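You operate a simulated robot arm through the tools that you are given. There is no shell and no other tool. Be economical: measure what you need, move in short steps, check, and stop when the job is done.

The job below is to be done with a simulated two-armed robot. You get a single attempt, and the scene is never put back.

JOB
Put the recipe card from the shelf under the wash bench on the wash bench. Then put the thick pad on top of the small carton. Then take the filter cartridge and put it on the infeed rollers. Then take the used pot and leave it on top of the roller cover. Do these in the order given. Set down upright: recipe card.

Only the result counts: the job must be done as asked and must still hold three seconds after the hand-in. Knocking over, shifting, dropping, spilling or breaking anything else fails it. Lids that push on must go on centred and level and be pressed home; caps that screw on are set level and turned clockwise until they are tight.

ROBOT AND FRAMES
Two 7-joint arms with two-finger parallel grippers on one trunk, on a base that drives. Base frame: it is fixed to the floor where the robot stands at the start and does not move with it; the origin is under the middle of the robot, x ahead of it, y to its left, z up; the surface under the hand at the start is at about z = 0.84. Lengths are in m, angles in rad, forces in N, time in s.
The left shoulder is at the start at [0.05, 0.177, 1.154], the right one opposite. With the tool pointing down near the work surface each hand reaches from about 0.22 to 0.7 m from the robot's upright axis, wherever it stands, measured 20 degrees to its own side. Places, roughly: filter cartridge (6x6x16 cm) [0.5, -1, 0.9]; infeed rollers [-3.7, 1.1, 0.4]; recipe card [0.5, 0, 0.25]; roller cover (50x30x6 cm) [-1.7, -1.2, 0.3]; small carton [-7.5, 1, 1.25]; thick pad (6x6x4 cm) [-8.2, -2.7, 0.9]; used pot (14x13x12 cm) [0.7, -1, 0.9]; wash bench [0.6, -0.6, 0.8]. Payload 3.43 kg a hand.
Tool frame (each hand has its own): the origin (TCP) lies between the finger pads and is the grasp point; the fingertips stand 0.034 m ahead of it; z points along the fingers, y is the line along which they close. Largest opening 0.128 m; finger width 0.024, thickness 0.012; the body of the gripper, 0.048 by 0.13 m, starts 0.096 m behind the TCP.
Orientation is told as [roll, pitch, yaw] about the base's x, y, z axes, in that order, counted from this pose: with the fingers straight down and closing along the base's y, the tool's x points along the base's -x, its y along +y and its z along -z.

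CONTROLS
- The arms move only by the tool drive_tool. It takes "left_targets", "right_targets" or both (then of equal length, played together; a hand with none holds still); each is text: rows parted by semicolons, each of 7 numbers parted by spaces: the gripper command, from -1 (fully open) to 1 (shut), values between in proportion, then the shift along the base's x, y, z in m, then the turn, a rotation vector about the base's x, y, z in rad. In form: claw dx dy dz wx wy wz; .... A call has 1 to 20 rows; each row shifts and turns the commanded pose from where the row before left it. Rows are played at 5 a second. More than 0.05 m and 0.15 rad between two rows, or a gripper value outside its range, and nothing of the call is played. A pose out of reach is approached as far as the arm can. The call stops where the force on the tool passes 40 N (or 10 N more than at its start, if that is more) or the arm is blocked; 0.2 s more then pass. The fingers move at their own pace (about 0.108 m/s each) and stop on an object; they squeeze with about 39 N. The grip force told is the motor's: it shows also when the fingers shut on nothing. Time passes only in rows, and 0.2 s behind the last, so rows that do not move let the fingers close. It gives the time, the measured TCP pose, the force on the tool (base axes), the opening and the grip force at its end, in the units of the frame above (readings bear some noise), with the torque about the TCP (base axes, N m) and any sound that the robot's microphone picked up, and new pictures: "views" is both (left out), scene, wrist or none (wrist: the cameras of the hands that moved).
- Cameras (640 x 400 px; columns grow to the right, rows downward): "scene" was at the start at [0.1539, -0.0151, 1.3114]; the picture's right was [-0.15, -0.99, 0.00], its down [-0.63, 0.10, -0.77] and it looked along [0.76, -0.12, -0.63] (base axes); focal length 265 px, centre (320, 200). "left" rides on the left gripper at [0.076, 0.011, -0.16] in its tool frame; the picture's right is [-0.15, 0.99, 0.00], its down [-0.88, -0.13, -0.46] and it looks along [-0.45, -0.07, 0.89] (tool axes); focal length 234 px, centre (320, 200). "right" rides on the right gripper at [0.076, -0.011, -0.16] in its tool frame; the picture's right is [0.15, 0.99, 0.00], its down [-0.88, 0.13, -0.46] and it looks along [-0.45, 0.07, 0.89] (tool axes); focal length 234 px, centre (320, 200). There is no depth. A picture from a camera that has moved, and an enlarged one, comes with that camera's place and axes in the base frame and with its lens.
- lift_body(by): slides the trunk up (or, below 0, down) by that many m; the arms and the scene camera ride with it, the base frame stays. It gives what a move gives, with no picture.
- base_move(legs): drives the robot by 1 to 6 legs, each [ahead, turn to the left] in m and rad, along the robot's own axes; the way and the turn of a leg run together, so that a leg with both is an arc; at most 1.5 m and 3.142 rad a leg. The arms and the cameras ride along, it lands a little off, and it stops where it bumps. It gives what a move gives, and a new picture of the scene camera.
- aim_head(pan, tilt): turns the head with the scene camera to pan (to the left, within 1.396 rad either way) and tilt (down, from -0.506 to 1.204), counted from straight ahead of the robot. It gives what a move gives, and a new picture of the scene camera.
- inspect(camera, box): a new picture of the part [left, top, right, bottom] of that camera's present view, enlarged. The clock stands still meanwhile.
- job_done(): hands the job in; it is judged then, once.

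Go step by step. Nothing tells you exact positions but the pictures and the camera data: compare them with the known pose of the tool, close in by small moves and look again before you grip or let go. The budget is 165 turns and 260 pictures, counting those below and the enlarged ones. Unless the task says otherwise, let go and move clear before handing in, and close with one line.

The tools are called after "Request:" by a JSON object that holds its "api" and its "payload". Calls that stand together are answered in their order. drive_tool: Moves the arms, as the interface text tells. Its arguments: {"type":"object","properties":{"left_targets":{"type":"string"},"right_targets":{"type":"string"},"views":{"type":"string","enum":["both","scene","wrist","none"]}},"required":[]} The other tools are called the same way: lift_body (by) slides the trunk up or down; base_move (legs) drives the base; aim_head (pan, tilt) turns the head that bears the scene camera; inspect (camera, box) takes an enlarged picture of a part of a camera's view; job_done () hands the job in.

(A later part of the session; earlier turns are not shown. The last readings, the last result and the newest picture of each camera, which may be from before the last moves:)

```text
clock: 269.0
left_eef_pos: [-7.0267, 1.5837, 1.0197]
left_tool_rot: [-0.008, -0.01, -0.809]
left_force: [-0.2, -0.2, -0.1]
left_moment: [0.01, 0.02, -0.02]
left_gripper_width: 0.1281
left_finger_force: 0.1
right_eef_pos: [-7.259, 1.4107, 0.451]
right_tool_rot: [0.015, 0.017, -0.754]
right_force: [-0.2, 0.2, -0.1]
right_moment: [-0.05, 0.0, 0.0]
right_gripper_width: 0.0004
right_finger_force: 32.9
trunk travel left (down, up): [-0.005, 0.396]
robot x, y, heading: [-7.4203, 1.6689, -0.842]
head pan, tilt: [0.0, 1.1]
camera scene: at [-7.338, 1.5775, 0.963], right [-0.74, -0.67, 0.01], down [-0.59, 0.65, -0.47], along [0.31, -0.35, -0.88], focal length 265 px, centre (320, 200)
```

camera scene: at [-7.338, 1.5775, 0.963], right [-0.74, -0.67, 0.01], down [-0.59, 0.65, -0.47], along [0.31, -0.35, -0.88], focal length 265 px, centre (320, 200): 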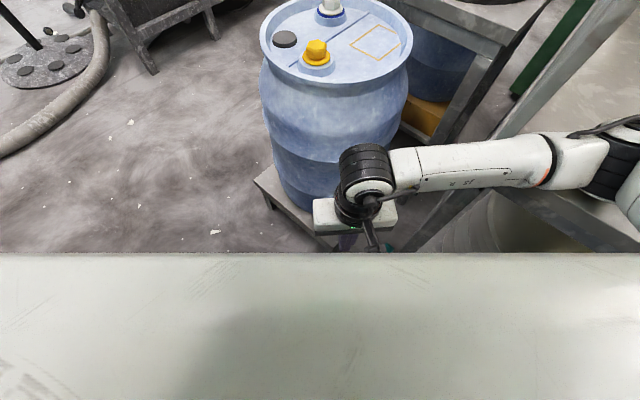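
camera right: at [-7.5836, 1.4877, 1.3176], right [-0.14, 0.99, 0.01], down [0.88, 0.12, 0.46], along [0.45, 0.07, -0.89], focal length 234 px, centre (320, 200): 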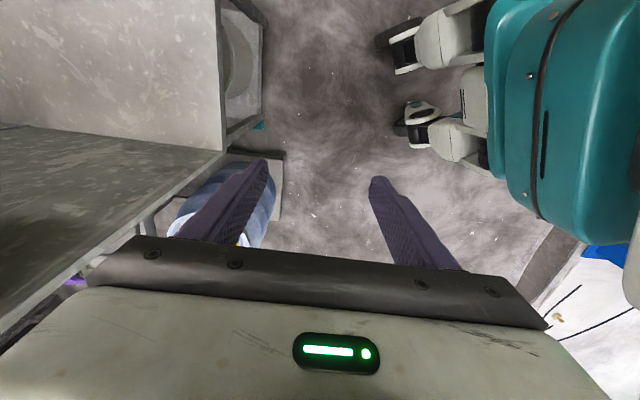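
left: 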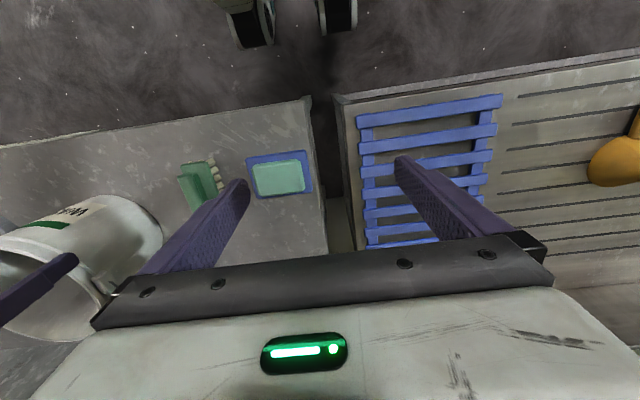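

The right elbow likely touched the table corner. Back off and come in squarely from the north.

Request:
{"api": "base_move", "payload": {"legs": [[-0.2, 0], [0, 0.84], [0.3, 0], [0, -1.57]]}}

Request:
{"api": "aim_head", "payload": {"pan": -0.5, "tilt": 0.85}}

```text
clock: 278.2
left_eef_pos: [-7.0161, 1.4777, 1.0138]
left_tool_rot: [-0.002, 0.008, -1.526]
left_force: [-0.8, 0.3, 0.3]
left_moment: [-0.02, -0.01, -0.02]
left_gripper_width: 0.128
left_finger_force: 0.0
right_eef_pos: [-7.3025, 1.5119, 0.4425]
right_tool_rot: [0.019, 0.037, -1.48]
right_force: [-0.8, -0.1, 0.0]
right_moment: [-0.04, 0.01, 0.02]
right_gripper_width: 0.0
right_finger_force: 32.4
trunk travel left (down, up): [-0.005, 0.396]
robot x, y, heading: [-7.2545, 1.8165, -1.559]
head pan, tilt: [0.0, 1.1]
camera scene: at [-7.2531, 1.6797, 0.9603], right [-1.0, -0.02, 0.0], down [-0.01, 0.89, -0.45], along [0.01, -0.45, -0.89], focal length 265 px, centre (320, 200)
```

scene: 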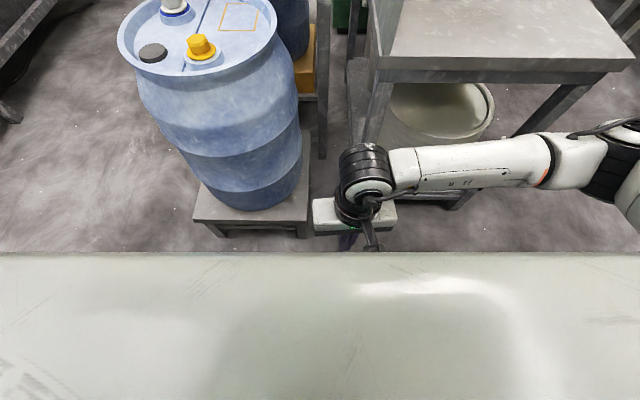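

```text
clock: 279.1
left_eef_pos: [-7.0175, 1.4785, 1.0146]
left_tool_rot: [-0.002, 0.009, -1.525]
left_force: [0.4, -0.5, 0.4]
left_moment: [-0.03, -0.01, -0.01]
left_gripper_width: 0.1281
left_finger_force: 0.1
right_eef_pos: [-7.3016, 1.5128, 0.4434]
right_tool_rot: [0.019, 0.037, -1.478]
right_force: [-0.1, -0.2, -0.4]
right_moment: [-0.01, -0.03, -0.04]
right_gripper_width: 0.0002
right_finger_force: 32.9
trunk travel left (down, up): [-0.005, 0.396]
robot x, y, heading: [-7.2573, 1.8122, -1.558]
head pan, tilt: [-0.499, 0.85]
camera scene: at [-7.2903, 1.6736, 0.978], right [-0.89, 0.46, 0.0], down [0.35, 0.67, -0.66], along [-0.31, -0.58, -0.75], focal length 265 px, centre (320, 200)
```

scene: 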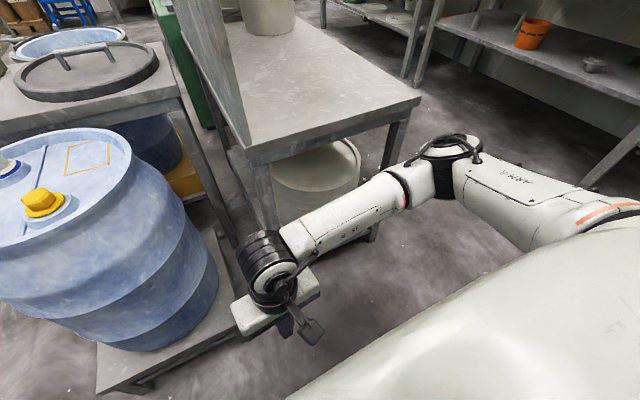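

Request:
{"api": "inspect", "payload": {"camera": "right", "box": [0, 0, 640, 400]}}

```text
1.00 times, centred on (320, 200) of right (not enlarged: the box is as wide or as high as the picture)
camera zoom: at [-7.322, 1.5809, 0.6045], right [0.97, 0.24, 0.02], down [0.2, -0.88, 0.43], along [0.12, -0.41, -0.9], focal length 234 px, centre (320, 200)
```

zoom: 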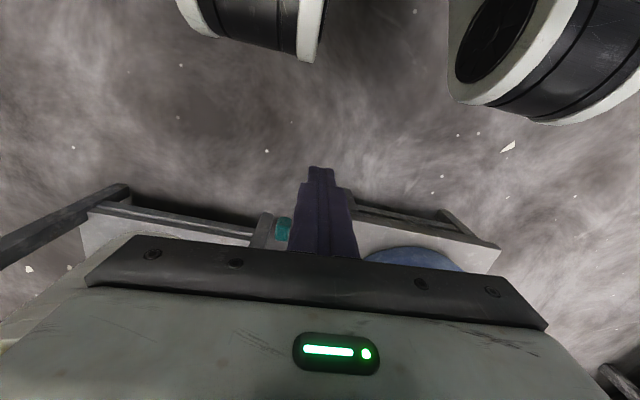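

The pad is at about (-7.328,1.214), standing on its side next to the table leg. I'll stretch the arm low with closed fingers, drive in, and tip/drag the pad north into the open.

Request:
{"api": "base_move", "payload": {"legs": [[0, 0.24]]}}

Request:
{"api": "drive_tool", "payload": {"right_targets": "1 0 0 -0.045 -0.1255 -0.0335 0;1 0 0 -0.045 -0.1255 -0.0335 0;1 0 0 -0.045 -0.1255 -0.0335 0;1 0 0 -0.045 -0.1255 -0.0335 0;1 0 0 -0.045 0 0 0;1 0 0 -0.045 0 0 0;1 0 0 -0.03 0 0 0", "views": "both"}}

```text
clock: 280.4
left_eef_pos: [-6.9431, 1.5452, 1.0151]
left_tool_rot: [-0.002, 0.009, -1.285]
left_force: [0.3, 0.1, 0.4]
left_moment: [0.02, -0.02, 0.05]
left_gripper_width: 0.128
left_finger_force: 0.0
right_eef_pos: [-7.2279, 1.5094, 0.4431]
right_tool_rot: [0.019, 0.036, -1.237]
right_force: [-0.2, 0.0, 0.4]
right_moment: [0.0, 0.0, -0.02]
right_gripper_width: 0.0
right_finger_force: 33.1
trunk travel left (down, up): [-0.005, 0.396]
robot x, y, heading: [-7.2545, 1.8159, -1.314]
head pan, tilt: [-0.499, 0.85]
camera scene: at [-7.2563, 1.6693, 0.978], right [-0.97, 0.24, 0.0], down [0.18, 0.73, -0.66], along [-0.16, -0.64, -0.75], focal length 265 px, centre (320, 200)
```

scene: 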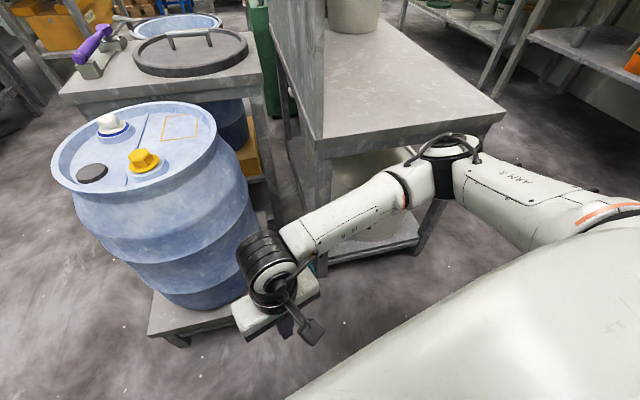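

```text
clock: 281.0
left_eef_pos: [-6.9435, 1.5452, 1.0153]
left_tool_rot: [-0.003, 0.008, -1.283]
left_force: [-0.6, 0.4, -0.4]
left_moment: [-0.02, 0.0, -0.01]
left_gripper_width: 0.128
left_finger_force: 0.0
right_eef_pos: [-7.2241, 1.5052, 0.3749]
right_tool_rot: [0.01, -0.187, -1.234]
right_force: [-0.2, -4.6, 11.3]
right_moment: [2.15, 0.57, 0.22]
right_gripper_width: 0.0
right_finger_force: 33.1
trunk travel left (down, up): [-0.005, 0.396]
robot x, y, heading: [-7.2551, 1.817, -1.315]
head pan, tilt: [-0.499, 0.85]
stopped in row 2 (right hand): the force on the tool passed its limit at 126 N (the readings are from after the stop); the commanded pose is now the measured one
camera scene: at [-7.2563, 1.6694, 0.9782], right [-0.97, 0.24, 0.0], down [0.18, 0.73, -0.66], along [-0.16, -0.64, -0.75], focal length 265 px, centre (320, 200)
camera right: at [-7.2707, 1.5997, 0.5165], right [0.89, 0.46, -0.02], down [0.38, -0.7, 0.61], along [0.27, -0.55, -0.79], focal length 234 px, centre (320, 200)
```

scene: 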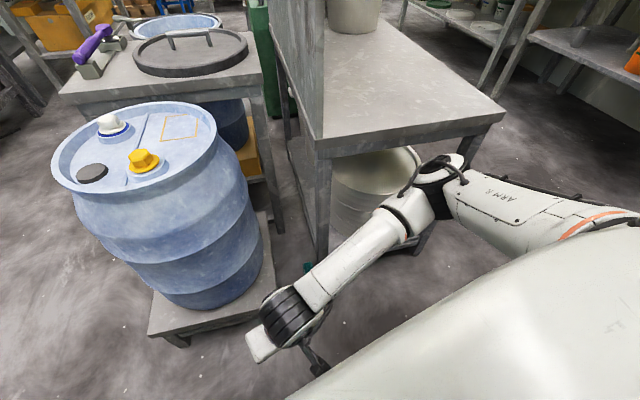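
right: 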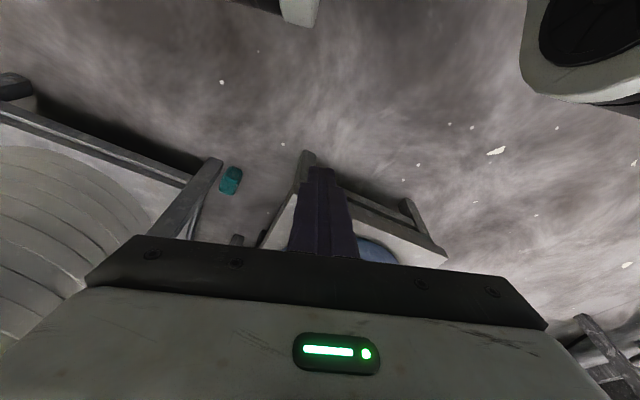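

Self-contact of the wrist with my own base stopped it. I'll raise, and use the hand rotated 90° (closing north–south) so it clears my base and the leg.

Request:
{"api": "drive_tool", "payload": {"right_targets": "1 0.008 -0.03 0.035 0.097 0.026 0;1 0.008 -0.03 0.035 0.097 0.026 0;-0.2 0 0 0.02 0 0 0.14;-0.2 0 0 0 0 0 0.14;-0.2 0 0 0 0 0 0.14;-0.2 0 0 0 0 0 0.14;-0.2 0 0 0 0 0 0.14;-0.2 0 0 0 0 0 0.14;-0.2 0 0 0 0 0 0.14;-0.2 0 0 0 0 0 0.14;-0.2 0 0 0 0 0 0.11", "views": "wrist"}}

```text
clock: 283.4
left_eef_pos: [-6.9435, 1.5463, 1.0152]
left_tool_rot: [0.0, 0.009, -1.286]
left_force: [0.9, 0.3, 0.6]
left_moment: [0.01, -0.02, 0.01]
left_gripper_width: 0.1281
left_finger_force: 0.1
right_eef_pos: [-7.2103, 1.4452, 0.4637]
right_tool_rot: [0.023, 0.016, -0.003]
right_force: [0.2, 0.4, -0.8]
right_moment: [0.0, 0.02, 0.01]
right_gripper_width: 0.0766
right_finger_force: 0.1
trunk travel left (down, up): [-0.005, 0.396]
robot x, y, heading: [-7.2503, 1.8175, -1.32]
head pan, tilt: [-0.499, 0.85]
camera right: at [-7.2826, 1.4313, 0.6231], right [-0.14, 0.99, 0.03], down [0.89, 0.12, 0.45], along [0.44, 0.09, -0.89], focal length 234 px, centre (320, 200)
```

right: 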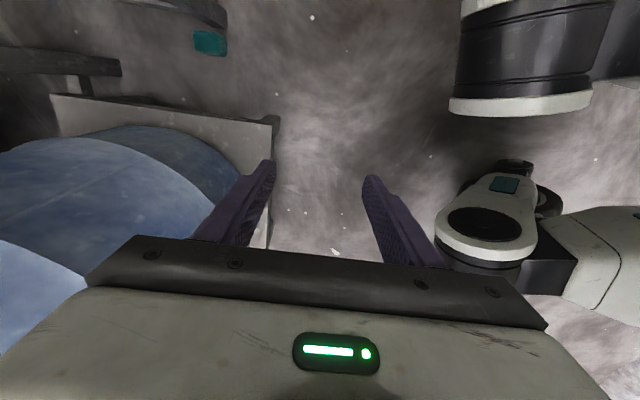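

Request:
{"api": "drive_tool", "payload": {"right_targets": "-0.2 -0.045 0.01 0 0 0 0;-0.2 -0.045 0.01 0 0 0 0;-0.2 -0.045 0.01 0 0 0 0;-0.2 -0.015 0.01 -0.03 -0.12 0 0;-0.2 0 0 -0.03 -0.12 0 0;-0.2 0 0 -0.03 -0.11 0 0", "views": "none"}}

Request:
{"api": "base_move", "payload": {"legs": [[0.14, 0]]}}

Request:
{"api": "drive_tool", "payload": {"right_targets": "-0.2 0 0 -0.03 0 0 0", "views": "both"}}

```text
clock: 284.8
left_eef_pos: [-6.9435, 1.5463, 1.0158]
left_tool_rot: [-0.001, 0.008, -1.285]
left_force: [-0.1, 0.4, -0.2]
left_moment: [-0.01, -0.02, -0.01]
left_gripper_width: 0.128
left_finger_force: 0.1
right_eef_pos: [-7.3595, 1.4849, 0.3729]
right_tool_rot: [-0.33, 0.012, -0.011]
right_force: [-1.5, -3.7, 2.6]
right_moment: [0.52, -0.07, 0.17]
right_gripper_width: 0.0753
right_finger_force: 0.0
trunk travel left (down, up): [-0.005, 0.396]
robot x, y, heading: [-7.2526, 1.8135, -1.316]
head pan, tilt: [-0.499, 0.85]
```

```text
clock: 286.1
left_eef_pos: [-6.9073, 1.4104, 1.0149]
left_tool_rot: [-0.003, 0.01, -1.286]
left_force: [0.3, -0.9, 0.3]
left_moment: [-0.03, 0.02, -0.04]
left_gripper_width: 0.1282
left_finger_force: 0.0
right_eef_pos: [-7.3237, 1.3511, 0.3722]
right_tool_rot: [-0.329, 0.011, -0.012]
right_force: [-1.2, -7.9, -1.8]
right_moment: [0.41, -0.04, 0.1]
right_gripper_width: 0.0747
right_finger_force: 0.1
trunk travel left (down, up): [-0.005, 0.396]
robot x, y, heading: [-7.219, 1.6808, -1.311]
head pan, tilt: [-0.499, 0.85]
camera scene: at [-7.2214, 1.5355, 0.9779], right [-0.97, 0.24, 0.0], down [0.18, 0.73, -0.66], along [-0.16, -0.64, -0.75], focal length 265 px, centre (320, 200)
```

scene: 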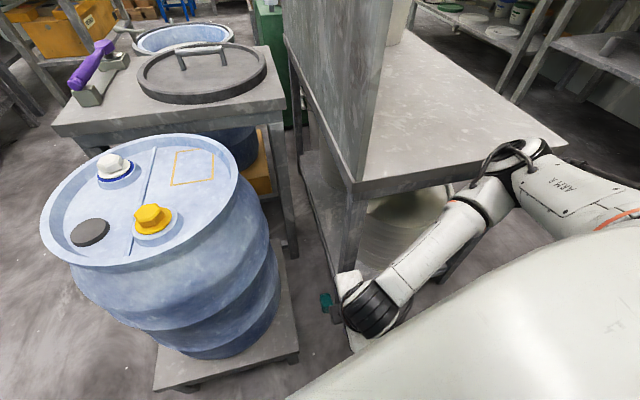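

```text
clock: 286.6
left_eef_pos: [-6.9081, 1.412, 1.0153]
left_tool_rot: [-0.003, 0.008, -1.282]
left_force: [-0.3, 0.5, 0.3]
left_moment: [0.0, -0.02, 0.02]
left_gripper_width: 0.128
left_finger_force: 0.1
right_eef_pos: [-7.3385, 1.3492, 0.3418]
right_tool_rot: [-0.335, 0.052, -0.019]
right_force: [-35.0, -6.8, 24.1]
right_moment: [2.77, -1.51, 2.38]
right_gripper_width: 0.074
right_finger_force: 0.2
trunk travel left (down, up): [-0.005, 0.396]
robot x, y, heading: [-7.2195, 1.6832, -1.319]
head pan, tilt: [-0.499, 0.85]
stopped in row 1 (right hand): the force on the tool passed its limit at 53 N (the readings are from after the stop); the commanded pose is now the measured one
camera scene: at [-7.2214, 1.5361, 0.9785], right [-0.97, 0.24, 0.0], down [0.18, 0.73, -0.66], along [-0.16, -0.64, -0.75], focal length 265 px, centre (320, 200)
camera right: at [-7.4048, 1.392, 0.5], right [-0.15, 0.94, -0.32], down [0.9, 0.26, 0.34], along [0.4, -0.24, -0.89], focal length 234 px, centre (320, 200)
```

scene: 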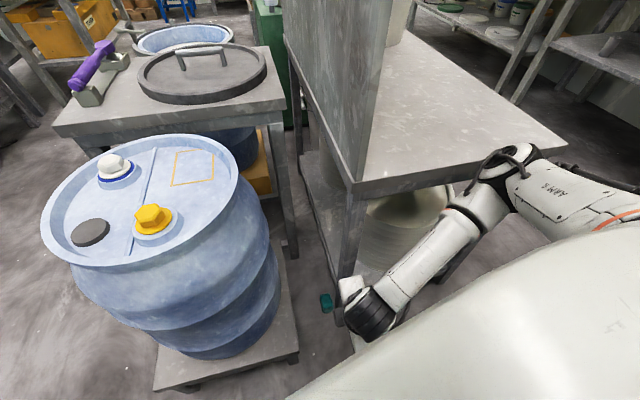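
right: 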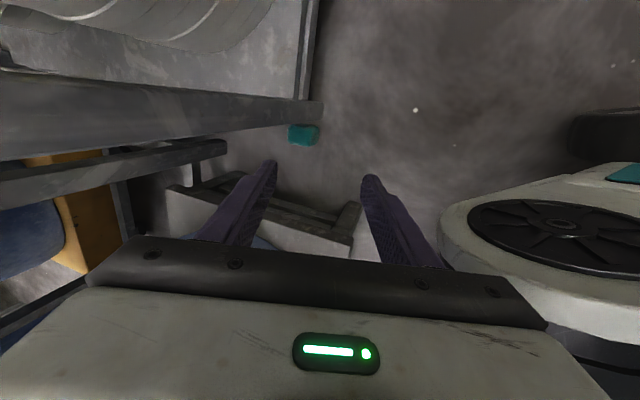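

My own wheel module blocks the hand close in. I'll extend the hand further ahead (0.42 m) where fingertips can still press on the pad's top, and drag it north by backing the base.

Request:
{"api": "drive_tool", "payload": {"right_targets": "1 0.01 -0.03 0.03 0 0 0;1 0.01 -0.04 0.01 -0.06 0 0;1 0 -0.045 0 -0.06 0 0;1 0 -0.03 0 -0.06 0 0", "views": "none"}}

Request:
{"api": "drive_tool", "payload": {"right_targets": "1 0 0 -0.04 0 0 0;1 0 0 -0.04 0 0 0;1 0 0 -0.04 0 0 0;1 0 0 -0.04 0 0 0;1 0 0 -0.03 0 0 0", "views": "both"}}

```text
clock: 287.6
left_eef_pos: [-6.9087, 1.4114, 1.0155]
left_tool_rot: [-0.005, 0.009, -1.284]
left_force: [-0.7, 0.4, 0.0]
left_moment: [0.0, -0.01, 0.01]
left_gripper_width: 0.1279
left_finger_force: 0.1
right_eef_pos: [-7.3121, 1.2051, 0.3819]
right_tool_rot: [-0.511, 0.03, -0.018]
right_force: [0.3, 0.3, -0.2]
right_moment: [0.0, -0.05, 0.0]
right_gripper_width: 0.0
right_finger_force: 33.1
trunk travel left (down, up): [-0.005, 0.396]
robot x, y, heading: [-7.2205, 1.6861, -1.314]
head pan, tilt: [-0.499, 0.85]
```

```text
clock: 288.8
left_eef_pos: [-6.9085, 1.4114, 1.0149]
left_tool_rot: [-0.002, 0.01, -1.285]
left_force: [-0.4, -0.8, 0.0]
left_moment: [-0.01, 0.0, -0.01]
left_gripper_width: 0.1278
left_finger_force: 0.1
right_eef_pos: [-7.3114, 1.2046, 0.1914]
right_tool_rot: [-0.512, 0.033, -0.021]
right_force: [-0.1, 0.0, 0.3]
right_moment: [-0.01, -0.05, -0.01]
right_gripper_width: 0.0
right_finger_force: 33.2
trunk travel left (down, up): [-0.005, 0.396]
robot x, y, heading: [-7.2176, 1.6812, -1.314]
head pan, tilt: [-0.499, 0.85]
camera scene: at [-7.2213, 1.5356, 0.9781], right [-0.97, 0.24, 0.0], down [0.18, 0.73, -0.66], along [-0.16, -0.64, -0.75], focal length 265 px, centre (320, 200)
camera right: at [-7.3812, 1.2754, 0.3386], right [-0.14, 0.87, -0.48], down [0.9, 0.32, 0.31], along [0.42, -0.39, -0.82], focal length 234 px, centre (320, 200)
```

scene: 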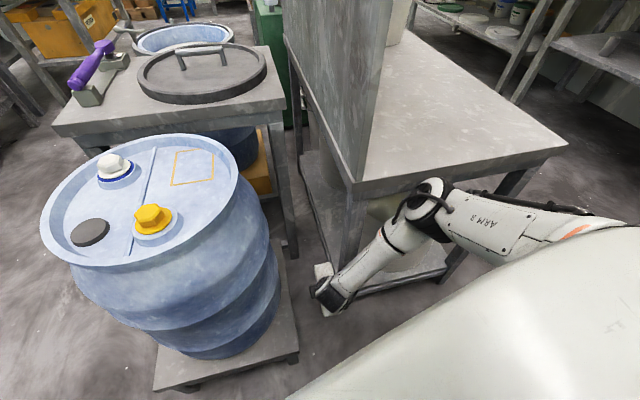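
right: 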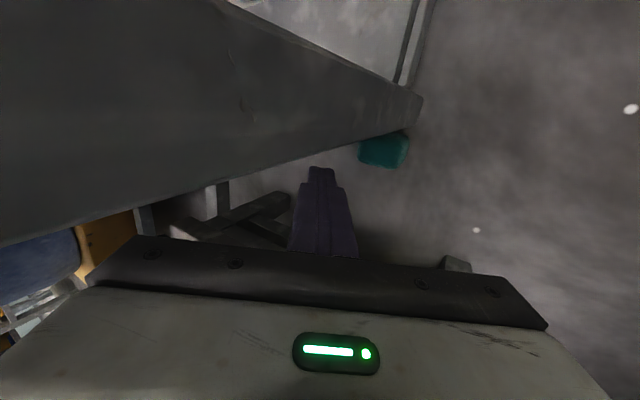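

Request:
{"api": "drive_tool", "payload": {"right_targets": "1 -0.004 -0.004 -0.04 0 0 0;1 0 0 -0.03 0 0 0;1 0 0 -0.015 0 0 0", "views": "wrist"}}

```text
clock: 289.6
left_eef_pos: [-6.9093, 1.4116, 1.0154]
left_tool_rot: [-0.004, 0.009, -1.284]
left_force: [-0.8, 0.2, -0.7]
left_moment: [0.01, 0.01, -0.03]
left_gripper_width: 0.1278
left_finger_force: 0.2
right_eef_pos: [-7.3149, 1.2008, 0.1071]
right_tool_rot: [-0.508, 0.029, -0.02]
right_force: [0.5, 0.1, -0.4]
right_moment: [0.0, -0.03, -0.04]
right_gripper_width: 0.0
right_finger_force: 33.0
trunk travel left (down, up): [-0.005, 0.396]
robot x, y, heading: [-7.2186, 1.6797, -1.311]
head pan, tilt: [-0.499, 0.85]
camera right: at [-7.3845, 1.2712, 0.2535], right [-0.14, 0.87, -0.48], down [0.9, 0.32, 0.31], along [0.42, -0.39, -0.82], focal length 234 px, centre (320, 200)
```

right: 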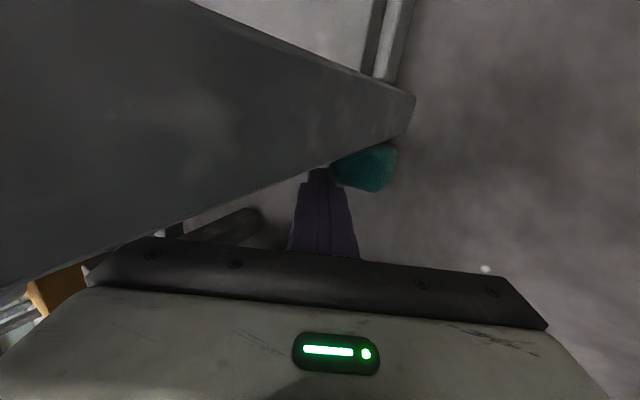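

Fingertip is right at the pad's south edge. Shift slightly south, lower behind it, and hook.

Request:
{"api": "drive_tool", "payload": {"right_targets": "1 0.004 -0.026 0 0 0 0;1 0 0 -0.025 0 0 0;1 0 0 -0.02 0 0 0", "views": "wrist"}}

```text
clock: 290.1
left_eef_pos: [-6.9088, 1.4117, 1.0137]
left_tool_rot: [-0.004, 0.008, -1.284]
left_force: [-0.3, -0.2, 0.0]
left_moment: [0.01, 0.02, -0.01]
left_gripper_width: 0.1282
left_finger_force: 0.1
right_eef_pos: [-7.3131, 1.1911, 0.0978]
right_tool_rot: [-0.49, 0.03, -0.042]
right_force: [0.1, 0.2, -0.9]
right_moment: [0.0, 0.02, 0.01]
right_gripper_width: 0.0001
right_finger_force: 32.7
right hand out of reach, approached as far as the arm can: row 2
trunk travel left (down, up): [-0.005, 0.396]
robot x, y, heading: [-7.2187, 1.6802, -1.315]
head pan, tilt: [-0.499, 0.85]
stopped in row 2 (right hand): the force on the tool passed its limit at 69 N (the readings are from after the stop); the commanded pose is now the measured one
camera right: at [-7.3811, 1.2604, 0.2457], right [-0.12, 0.88, -0.46], down [0.9, 0.29, 0.31], along [0.41, -0.38, -0.83], focal length 234 px, centre (320, 200)
```

right: 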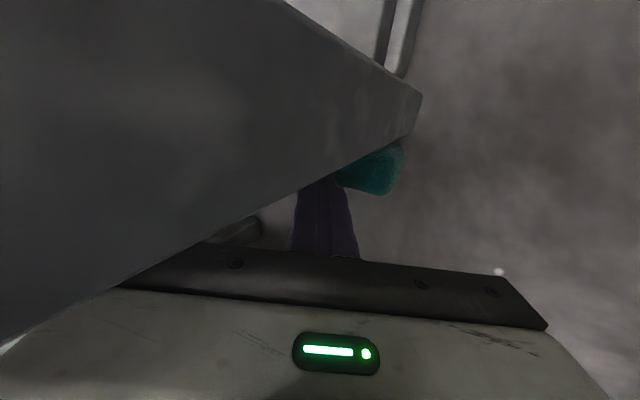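

Request:
{"api": "drive_tool", "payload": {"right_targets": "1 0.012 0.0 0.03 0 0 0.02;1 0 0.03 0.01 0 0 0.02", "views": "none"}}

Request:
{"api": "base_move", "payload": {"legs": [[0.05, 0]]}}

Request:
{"api": "drive_tool", "payload": {"right_targets": "1 -0.01 0.0 -0.01 0 0 0", "views": "wrist"}}

```text
clock: 290.7
left_eef_pos: [-6.9101, 1.4108, 1.0147]
left_tool_rot: [-0.004, 0.009, -1.286]
left_force: [0.2, -0.1, -0.2]
left_moment: [0.05, 0.02, -0.04]
left_gripper_width: 0.128
left_finger_force: 0.1
right_eef_pos: [-7.2999, 1.2186, 0.1396]
right_tool_rot: [-0.494, 0.03, -0.002]
right_force: [-0.6, 0.3, 0.9]
right_moment: [-0.02, 0.02, -0.01]
right_gripper_width: 0.0002
right_finger_force: 32.6
trunk travel left (down, up): [-0.005, 0.396]
robot x, y, heading: [-7.2172, 1.6818, -1.318]
head pan, tilt: [-0.499, 0.85]
```

```text
clock: 291.8
left_eef_pos: [-6.903, 1.3768, 1.0137]
left_tool_rot: [-0.003, 0.008, -1.294]
left_force: [0.0, 0.8, -0.1]
left_moment: [0.03, 0.0, 0.0]
left_gripper_width: 0.1281
left_finger_force: 0.1
right_eef_pos: [-7.293, 1.1962, 0.1367]
right_tool_rot: [-0.481, 0.026, -0.008]
right_force: [-0.5, 0.6, 0.6]
right_moment: [-0.02, -0.02, -0.02]
right_gripper_width: 0.0001
right_finger_force: 33.2
trunk travel left (down, up): [-0.005, 0.396]
robot x, y, heading: [-7.212, 1.653, -1.325]
head pan, tilt: [-0.499, 0.85]
stopped in leg 1: the robot was blocked; the commanded pose is now the measured one
camera scene: at [-7.2153, 1.5043, 0.978], right [-0.97, 0.25, 0.0], down [0.19, 0.73, -0.66], along [-0.17, -0.64, -0.75], focal length 265 px, centre (320, 200)
```

scene: 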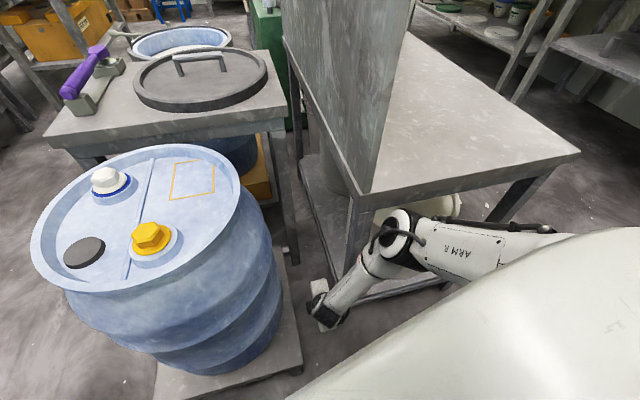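

```text
clock: 292.2
left_eef_pos: [-6.9018, 1.3771, 1.0126]
left_tool_rot: [-0.003, 0.007, -1.291]
left_force: [0.6, -0.5, -0.3]
left_moment: [-0.03, 0.0, 0.02]
left_gripper_width: 0.1278
left_finger_force: 0.2
right_eef_pos: [-7.3021, 1.1949, 0.128]
right_tool_rot: [-0.484, 0.024, -0.007]
right_force: [-0.5, 0.4, 0.6]
right_moment: [0.01, 0.0, -0.01]
right_gripper_width: 0.0001
right_finger_force: 33.0
trunk travel left (down, up): [-0.005, 0.396]
robot x, y, heading: [-7.2119, 1.6472, -1.326]
head pan, tilt: [-0.499, 0.85]
camera right: at [-7.3729, 1.2606, 0.2752], right [-0.15, 0.88, -0.45], down [0.89, 0.32, 0.32], along [0.43, -0.36, -0.83], focal length 234 px, centre (320, 200)
```

right: 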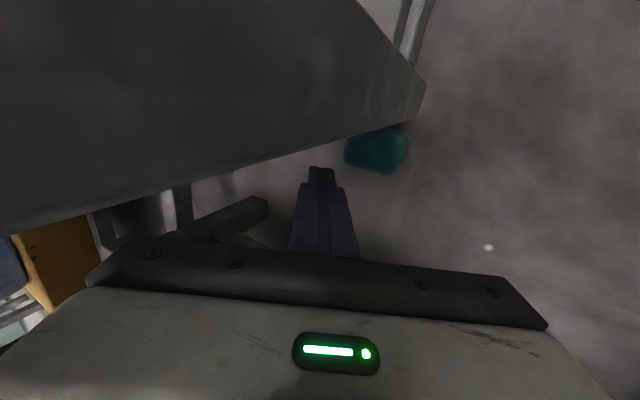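

Request:
{"api": "drive_tool", "payload": {"right_targets": "1 -0.006 -0.026 0 0 0 0;1 0 0 -0.02 0 0 0;1 0 0 -0.015 0 0 0;1 0 0 -0.015 0 0 0", "views": "wrist"}}

```text
clock: 292.5
left_eef_pos: [-6.9028, 1.377, 1.0141]
left_tool_rot: [-0.003, 0.007, -1.292]
left_force: [0.2, 0.4, 0.6]
left_moment: [0.03, 0.0, 0.03]
left_gripper_width: 0.1281
left_finger_force: 0.0
right_eef_pos: [-7.3015, 1.198, 0.1223]
right_tool_rot: [-0.46, 0.019, -0.014]
right_force: [-0.6, 1.3, -0.4]
right_moment: [-0.26, -0.05, -0.11]
right_gripper_width: 0.0001
right_finger_force: 32.8
trunk travel left (down, up): [-0.005, 0.396]
robot x, y, heading: [-7.2127, 1.6508, -1.332]
head pan, tilt: [-0.499, 0.85]
stopped in row 1 (right hand): the force on the tool passed its limit at 58 N (the readings are from after the stop); the commanded pose is now the measured one
camera right: at [-7.3729, 1.2605, 0.2716], right [-0.14, 0.89, -0.44], down [0.89, 0.31, 0.33], along [0.43, -0.34, -0.84], focal length 234 px, centre (320, 200)
```

right: 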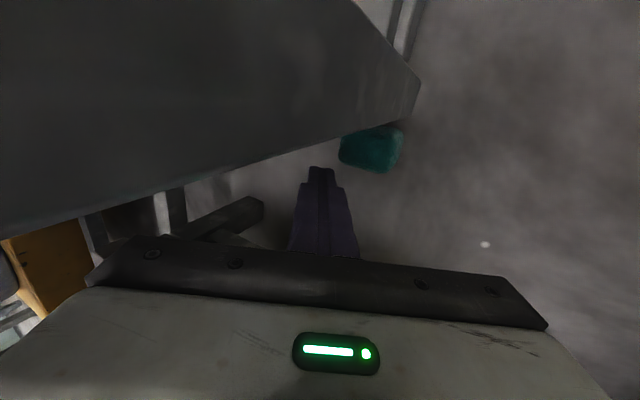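

The wrist knob on the west side hits the leg. Back off a little, turn the hand so the knob points north-east, and retry.

Request:
{"api": "drive_tool", "payload": {"right_targets": "1 0.005 0.03 0.03 0 0 0;1 0 0.03 0.01 0 0 0", "views": "none"}}

Request:
{"api": "base_move", "payload": {"legs": [[-0.15, 0]]}}

Request:
{"api": "drive_tool", "payload": {"right_targets": "1 0 0 0.04 0.12 0 0;1 0 0 0.04 0.12 0 0;1 0 0 0.04 0.12 0 0;1 0 0 0.03 0.1 0 0;1 0 0 0 0 0 -0.149;1 0 0 0 0 0 -0.149;1 0 0 0 0 0 -0.149;1 0 0 0 0 0 -0.149;1 0 0 0 0 0 -0.149;1 0 0 0 0 0 -0.149;1 0 0 0 0 0 -0.149;1 0 0 0 0 0 -0.149;1 0 0 0 0 0 -0.149;1 0 0 0 0 0 -0.149;1 0 0 0 0 0 -0.149;1 0 0 0 0 0 -0.149;1 0 0 0 0 0 -0.149;1 0 0 0 0 0 -0.149;1 0 0 0 0 0 -0.149;1 0 0 0 0 0 -0.149", "views": "wrist"}}

```text
clock: 293.1
left_eef_pos: [-6.9026, 1.3758, 1.0117]
left_tool_rot: [-0.002, 0.009, -1.294]
left_force: [-0.2, -0.1, 0.6]
left_moment: [0.0, -0.03, -0.04]
left_gripper_width: 0.128
left_finger_force: 0.1
right_eef_pos: [-7.3018, 1.2341, 0.1669]
right_tool_rot: [-0.498, 0.024, -0.033]
right_force: [-0.2, -0.4, 0.0]
right_moment: [-0.01, -0.02, 0.05]
right_gripper_width: 0.0002
right_finger_force: 33.0
trunk travel left (down, up): [-0.005, 0.396]
robot x, y, heading: [-7.2143, 1.6506, -1.328]
head pan, tilt: [-0.499, 0.85]
```

```text
clock: 294.5
left_eef_pos: [-6.9374, 1.5211, 1.0143]
left_tool_rot: [-0.001, 0.01, -1.29]
left_force: [0.0, -0.1, 0.1]
left_moment: [0.0, -0.02, 0.01]
left_gripper_width: 0.1279
left_finger_force: 0.1
right_eef_pos: [-7.3361, 1.3795, 0.1672]
right_tool_rot: [-0.494, 0.026, -0.028]
right_force: [0.3, 0.4, 0.0]
right_moment: [0.03, 0.02, 0.01]
right_gripper_width: 0.0
right_finger_force: 32.6
trunk travel left (down, up): [-0.005, 0.396]
robot x, y, heading: [-7.247, 1.7912, -1.329]
head pan, tilt: [-0.499, 0.85]
camera scene: at [-7.2512, 1.6473, 0.9778], right [-0.97, 0.25, 0.0], down [0.19, 0.73, -0.66], along [-0.17, -0.64, -0.75], focal length 265 px, centre (320, 200)
```

scene: 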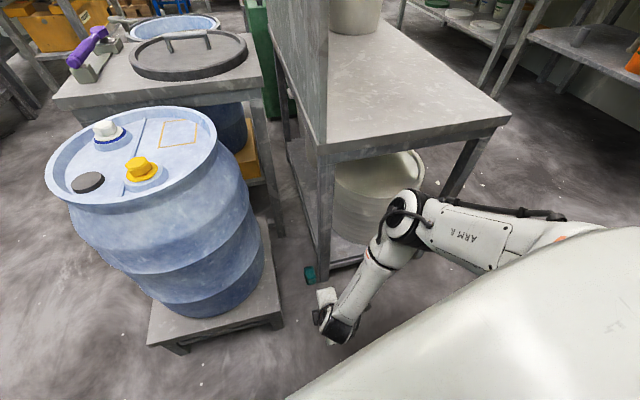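

```text
clock: 298.7
left_eef_pos: [-6.9377, 1.5228, 1.0131]
left_tool_rot: [-0.004, 0.007, -1.291]
left_force: [-0.2, -0.4, -0.2]
left_moment: [-0.01, 0.01, 0.02]
left_gripper_width: 0.1279
left_finger_force: 0.2
right_eef_pos: [-7.3359, 1.3784, 0.3188]
right_tool_rot: [-0.036, 0.035, -2.402]
right_force: [-0.3, 0.8, 0.5]
right_moment: [0.0, 0.02, -0.02]
right_gripper_width: 0.0
right_finger_force: 32.8
trunk travel left (down, up): [-0.005, 0.396]
robot x, y, heading: [-7.2471, 1.797, -1.329]
head pan, tilt: [-0.499, 0.85]
camera right: at [-7.288, 1.4314, 0.4803], right [0.78, -0.63, -0.03], down [-0.56, -0.71, 0.42], along [-0.29, -0.31, -0.91], focal length 234 px, centre (320, 200)
```

right: 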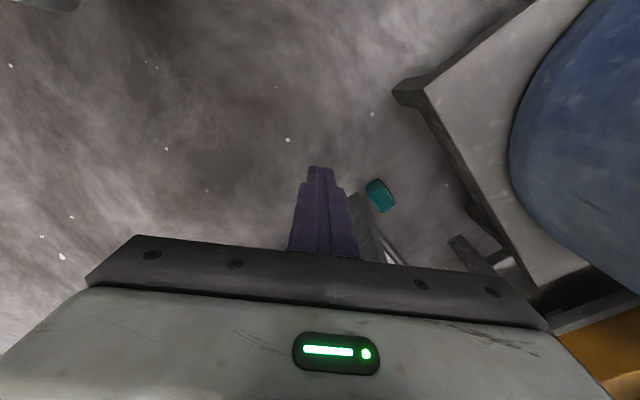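

Request:
{"api": "drive_tool", "payload": {"right_targets": "1 0 0 -0.03 -0.115 0 0;1 0 0 -0.03 -0.115 0 0;1 0 0 -0.03 -0.115 0 0;1 0 0 -0.03 -0.115 0 0;1 0 0 -0.03 0 0 0", "views": "none"}}

Request:
{"api": "base_move", "payload": {"legs": [[0.115, 0]]}}

Request:
{"api": "drive_tool", "payload": {"right_targets": "1 0 -0.03 0 0 0 0;1 0 -0.03 0 0 0 0", "views": "wrist"}}

```text
clock: 299.9
left_eef_pos: [-6.9373, 1.5224, 1.0146]
left_tool_rot: [-0.004, 0.006, -1.29]
left_force: [-0.5, -0.3, -0.2]
left_moment: [-0.04, -0.02, 0.03]
left_gripper_width: 0.128
left_finger_force: 0.0
right_eef_pos: [-7.3387, 1.3675, 0.1745]
right_tool_rot: [0.325, -0.285, -2.456]
right_force: [-0.4, -2.3, -1.0]
right_moment: [0.09, 0.02, -0.03]
right_gripper_width: 0.0
right_finger_force: 32.8
trunk travel left (down, up): [-0.005, 0.396]
robot x, y, heading: [-7.2471, 1.7935, -1.325]
head pan, tilt: [-0.499, 0.85]
stopped in row 5 (right hand): the force on the tool passed its limit at 43 N (the readings are from after the stop); the commanded pose is now the measured one
```

```text
clock: 301.1
left_eef_pos: [-6.908, 1.4124, 1.0136]
left_tool_rot: [-0.004, 0.007, -1.29]
left_force: [-0.4, 0.3, -0.3]
left_moment: [0.01, 0.0, -0.01]
left_gripper_width: 0.1281
left_finger_force: 0.1
right_eef_pos: [-7.3101, 1.2567, 0.1742]
right_tool_rot: [0.325, -0.285, -2.454]
right_force: [-0.6, -3.5, 0.4]
right_moment: [0.47, -0.14, -0.07]
right_gripper_width: 0.0
right_finger_force: 33.0
trunk travel left (down, up): [-0.005, 0.396]
robot x, y, heading: [-7.2189, 1.6831, -1.324]
head pan, tilt: [-0.499, 0.85]
camera scene: at [-7.2228, 1.5377, 0.9781], right [-0.97, 0.25, 0.0], down [0.19, 0.73, -0.66], along [-0.16, -0.64, -0.75], focal length 265 px, centre (320, 200)
```

scene: 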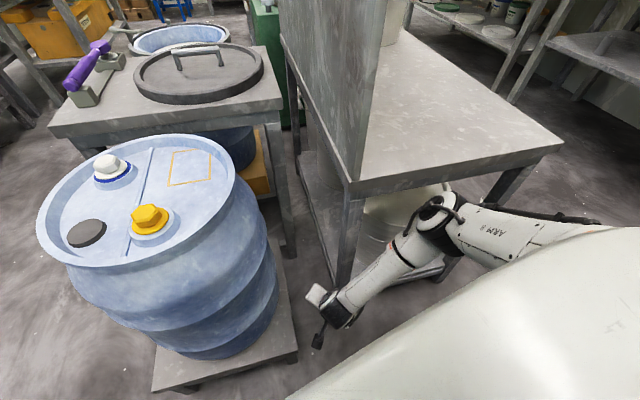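

```text
clock: 301.8
left_eef_pos: [-6.9077, 1.4125, 1.0133]
left_tool_rot: [-0.003, 0.008, -1.288]
left_force: [0.6, 0.1, 0.4]
left_moment: [0.02, 0.0, -0.01]
left_gripper_width: 0.128
left_finger_force: 0.0
right_eef_pos: [-7.3035, 1.1973, 0.1769]
right_tool_rot: [0.326, -0.277, -2.45]
right_force: [16.5, 9.0, 3.5]
right_moment: [-1.02, 2.29, -1.04]
right_gripper_width: 0.0
right_finger_force: 32.5
trunk travel left (down, up): [-0.005, 0.396]
robot x, y, heading: [-7.2177, 1.6821, -1.319]
head pan, tilt: [-0.499, 0.85]
camera right: at [-7.256, 1.3179, 0.296], right [0.77, -0.58, 0.27], down [-0.57, -0.44, 0.7], along [-0.28, -0.69, -0.67], focal length 234 px, centre (320, 200)
```

right: 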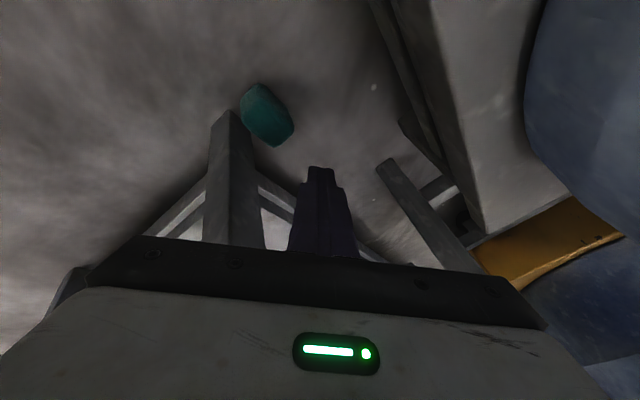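

The hand body brushes the leg. I'll instead press the fingertips on the pad's top centre and drag it north by backing the base.

Request:
{"api": "drive_tool", "payload": {"right_targets": "1 0.008 0.03 0 0 0 0;1 -0.014 0.005 -0.03 0 0 0;1 0 0 -0.025 0 0 0", "views": "wrist"}}

```text
clock: 302.6
left_eef_pos: [-6.9093, 1.4109, 1.0144]
left_tool_rot: [-0.004, 0.008, -1.29]
left_force: [-0.1, -0.3, 0.5]
left_moment: [-0.01, -0.02, -0.01]
left_gripper_width: 0.128
left_finger_force: 0.0
right_eef_pos: [-7.3173, 1.2313, 0.1195]
right_tool_rot: [0.323, -0.285, -2.455]
right_force: [1.0, 2.6, -0.1]
right_moment: [-0.34, 0.12, -0.08]
right_gripper_width: 0.0
right_finger_force: 33.5
trunk travel left (down, up): [-0.005, 0.396]
robot x, y, heading: [-7.2205, 1.6848, -1.322]
head pan, tilt: [-0.499, 0.85]
camera right: at [-7.267, 1.3524, 0.2389], right [0.77, -0.58, 0.26], down [-0.56, -0.43, 0.7], along [-0.29, -0.69, -0.66], focal length 234 px, centre (320, 200)
```

right: 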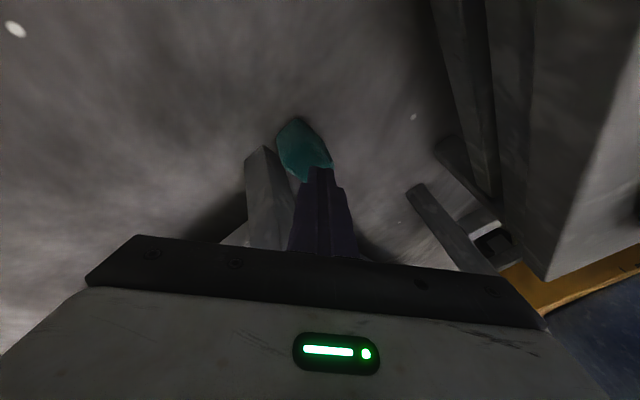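

Request:
{"api": "drive_tool", "payload": {"right_targets": "1 0 -0.004 -0.015 0 0 0;1 0 0 -0.008 0 0 0;1 0 0 -0.006 0 0 0", "views": "wrist"}}

```text
clock: 303.3
left_eef_pos: [-6.9093, 1.4136, 1.0149]
left_tool_rot: [-0.003, 0.005, -1.29]
left_force: [0.3, 0.1, 1.6]
left_moment: [-0.01, 0.01, -0.01]
left_gripper_width: 0.1281
left_finger_force: 0.1
right_eef_pos: [-7.3113, 1.2282, 0.0947]
right_tool_rot: [0.33, -0.281, -2.456]
right_force: [-2.7, 9.7, 31.0]
right_moment: [0.3, 0.06, 0.02]
right_gripper_width: 0.0
right_finger_force: 33.5
trunk travel left (down, up): [-0.005, 0.396]
robot x, y, heading: [-7.2176, 1.6836, -1.321]
head pan, tilt: [-0.499, 0.85]
stopped in row 3 (right hand): the force on the tool passed its limit at 53 N (the readings are from after the stop); the commanded pose is now the measured one
camera right: at [-7.2626, 1.3485, 0.215], right [0.77, -0.58, 0.27], down [-0.57, -0.43, 0.7], along [-0.29, -0.69, -0.66], focal length 234 px, centre (320, 200)
```

right: 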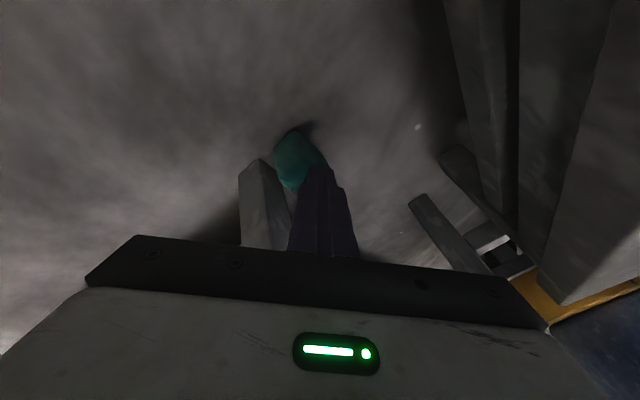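

Request:
{"api": "base_move", "payload": {"legs": [[-0.1, 0]]}}

Request:
{"api": "inspect", "payload": {"camera": "right", "box": [120, 40, 520, 290]}}

```text
clock: 304.5
left_eef_pos: [-6.9357, 1.5086, 1.0135]
left_tool_rot: [-0.003, 0.005, -1.289]
left_force: [0.6, -0.4, -0.5]
left_moment: [0.0, 0.03, -0.03]
left_gripper_width: 0.1281
left_finger_force: 0.0
right_eef_pos: [-7.3371, 1.326, 0.0934]
right_tool_rot: [0.325, -0.278, -2.456]
right_force: [0.1, -0.6, 0.6]
right_moment: [-0.01, -0.04, -0.02]
right_gripper_width: 0.0003
right_finger_force: 33.3
trunk travel left (down, up): [-0.005, 0.396]
robot x, y, heading: [-7.2438, 1.7768, -1.326]
head pan, tilt: [-0.499, 0.85]
camera scene: at [-7.2474, 1.6353, 0.978], right [-0.97, 0.25, 0.0], down [0.19, 0.73, -0.66], along [-0.17, -0.64, -0.75], focal length 265 px, centre (320, 200)
```

scene: 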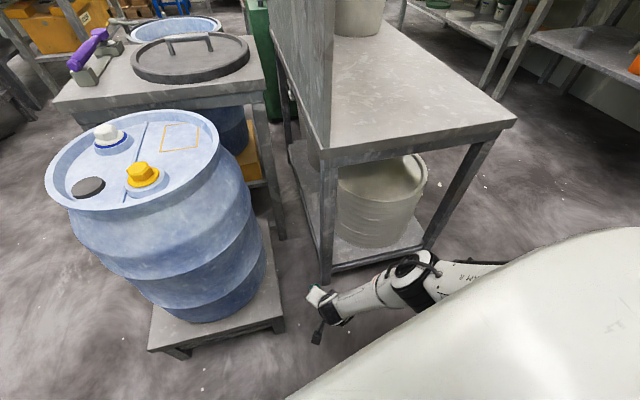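

```text
1.60 times, centred on (320, 165) of right
camera zoom: at [-7.2886, 1.4469, 0.2129], right [0.77, -0.58, 0.26], down [-0.57, -0.44, 0.7], along [-0.29, -0.69, -0.67], focal length 375 px, centre (320, 256)
```

zoom: 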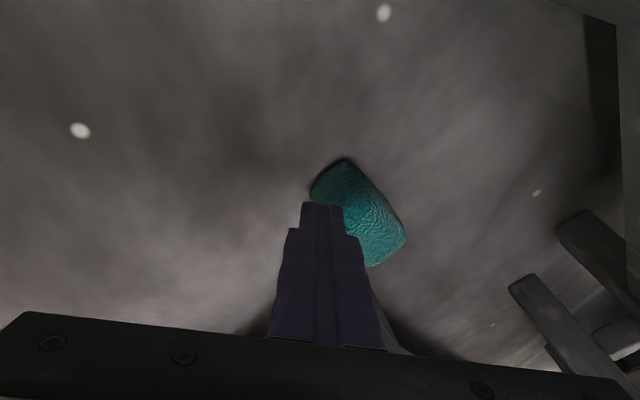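

It works: the pad moved ~7 cm north, clear of the leg. Once more.

Request:
{"api": "drive_tool", "payload": {"right_targets": "1 0.008 -0.015 0.03 0 0 0;1 0.008 -0.022 0 0 0 0;1 0 0 -0.025 0 0 0;1 0 0 -0.008 0 0 0;1 0 0 -0.005 0 0 0", "views": "wrist"}}

```text
clock: 305.7
left_eef_pos: [-6.9341, 1.5091, 1.0141]
left_tool_rot: [-0.003, 0.007, -1.289]
left_force: [-0.3, 0.8, -0.2]
left_moment: [0.02, -0.01, 0.01]
left_gripper_width: 0.128
left_finger_force: 0.1
right_eef_pos: [-7.3235, 1.291, 0.0983]
right_tool_rot: [0.326, -0.277, -2.455]
right_force: [0.2, 0.1, 1.3]
right_moment: [-0.03, 0.0, -0.01]
right_gripper_width: 0.0
right_finger_force: 32.6
right hand out of reach, approached as far as the arm can: row 4, 5
trunk travel left (down, up): [-0.005, 0.396]
robot x, y, heading: [-7.247, 1.7795, -1.328]
head pan, tilt: [-0.499, 0.85]
camera right: at [-7.2739, 1.4118, 0.2186], right [0.77, -0.58, 0.27], down [-0.57, -0.44, 0.7], along [-0.29, -0.69, -0.67], focal length 234 px, centre (320, 200)
```

right: 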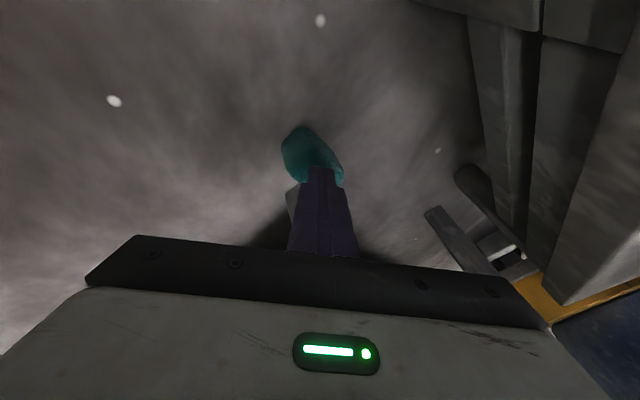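

Request:
{"api": "drive_tool", "payload": {"right_targets": "1 -0.01 0.045 0.02 0 0 0", "views": "none"}}

Request:
{"api": "base_move", "payload": {"legs": [[0.05, 0]]}}

Request:
{"api": "drive_tool", "payload": {"right_targets": "1 0 0 -0.015 0 0 0;1 0 0 -0.01 0 0 0;1 0 0 -0.007 0 0 0;1 0 0 -0.005 0 0 0", "views": "wrist"}}

```text
refused: row 1 steps farther than a row can; nothing moved
```

```text
clock: 306.6
left_eef_pos: [-6.9212, 1.4606, 1.0151]
left_tool_rot: [-0.002, 0.007, -1.29]
left_force: [0.4, 0.2, -0.6]
left_moment: [0.04, -0.03, 0.03]
left_gripper_width: 0.1277
left_finger_force: 0.1
right_eef_pos: [-7.3112, 1.2429, 0.0976]
right_tool_rot: [0.327, -0.279, -2.455]
right_force: [0.0, 0.2, -0.8]
right_moment: [0.0, -0.03, 0.0]
right_gripper_width: 0.0002
right_finger_force: 32.8
trunk travel left (down, up): [-0.005, 0.396]
robot x, y, heading: [-7.2301, 1.7339, -1.324]
head pan, tilt: [-0.499, 0.85]
camera scene: at [-7.2352, 1.5868, 0.978], right [-0.97, 0.25, 0.0], down [0.19, 0.73, -0.66], along [-0.17, -0.64, -0.75], focal length 265 px, centre (320, 200)
```

scene: 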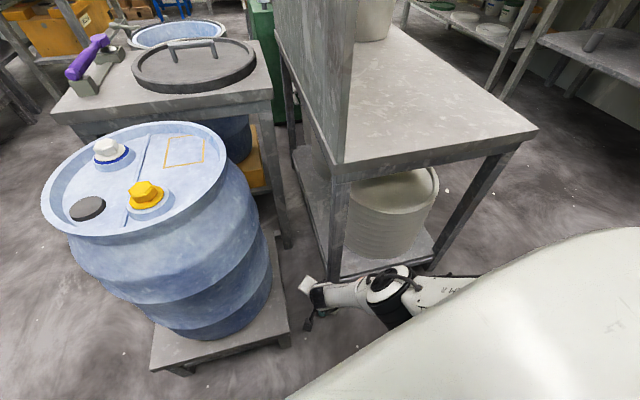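

```text
clock: 307.6
left_eef_pos: [-6.922, 1.4604, 1.0143]
left_tool_rot: [-0.004, 0.007, -1.289]
left_force: [-0.4, 0.1, 0.7]
left_moment: [-0.03, -0.02, 0.01]
left_gripper_width: 0.1281
left_finger_force: 0.0
right_eef_pos: [-7.3116, 1.2432, 0.099]
right_tool_rot: [0.327, -0.281, -2.456]
right_force: [-0.7, 0.3, 0.2]
right_moment: [0.01, -0.03, 0.01]
right_gripper_width: 0.0
right_finger_force: 33.2
right hand out of reach, approached as far as the arm can: row 1, 2, 3, 4
trunk travel left (down, up): [-0.005, 0.396]
robot x, y, heading: [-7.2349, 1.7355, -1.321]
head pan, tilt: [-0.499, 0.85]
camera right: at [-7.2618, 1.3631, 0.2186], right [0.77, -0.58, 0.26], down [-0.57, -0.44, 0.7], along [-0.29, -0.69, -0.67], focal length 234 px, centre (320, 200)
```

right: 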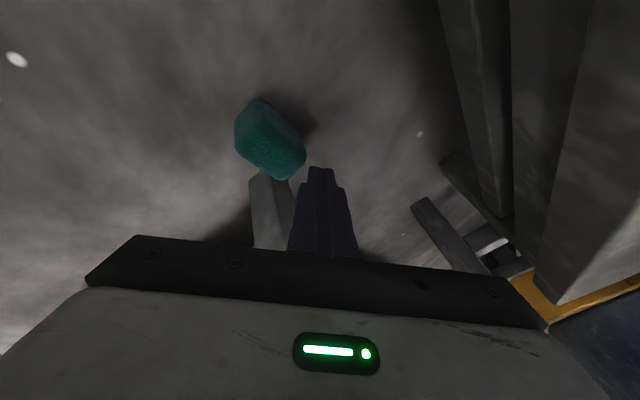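

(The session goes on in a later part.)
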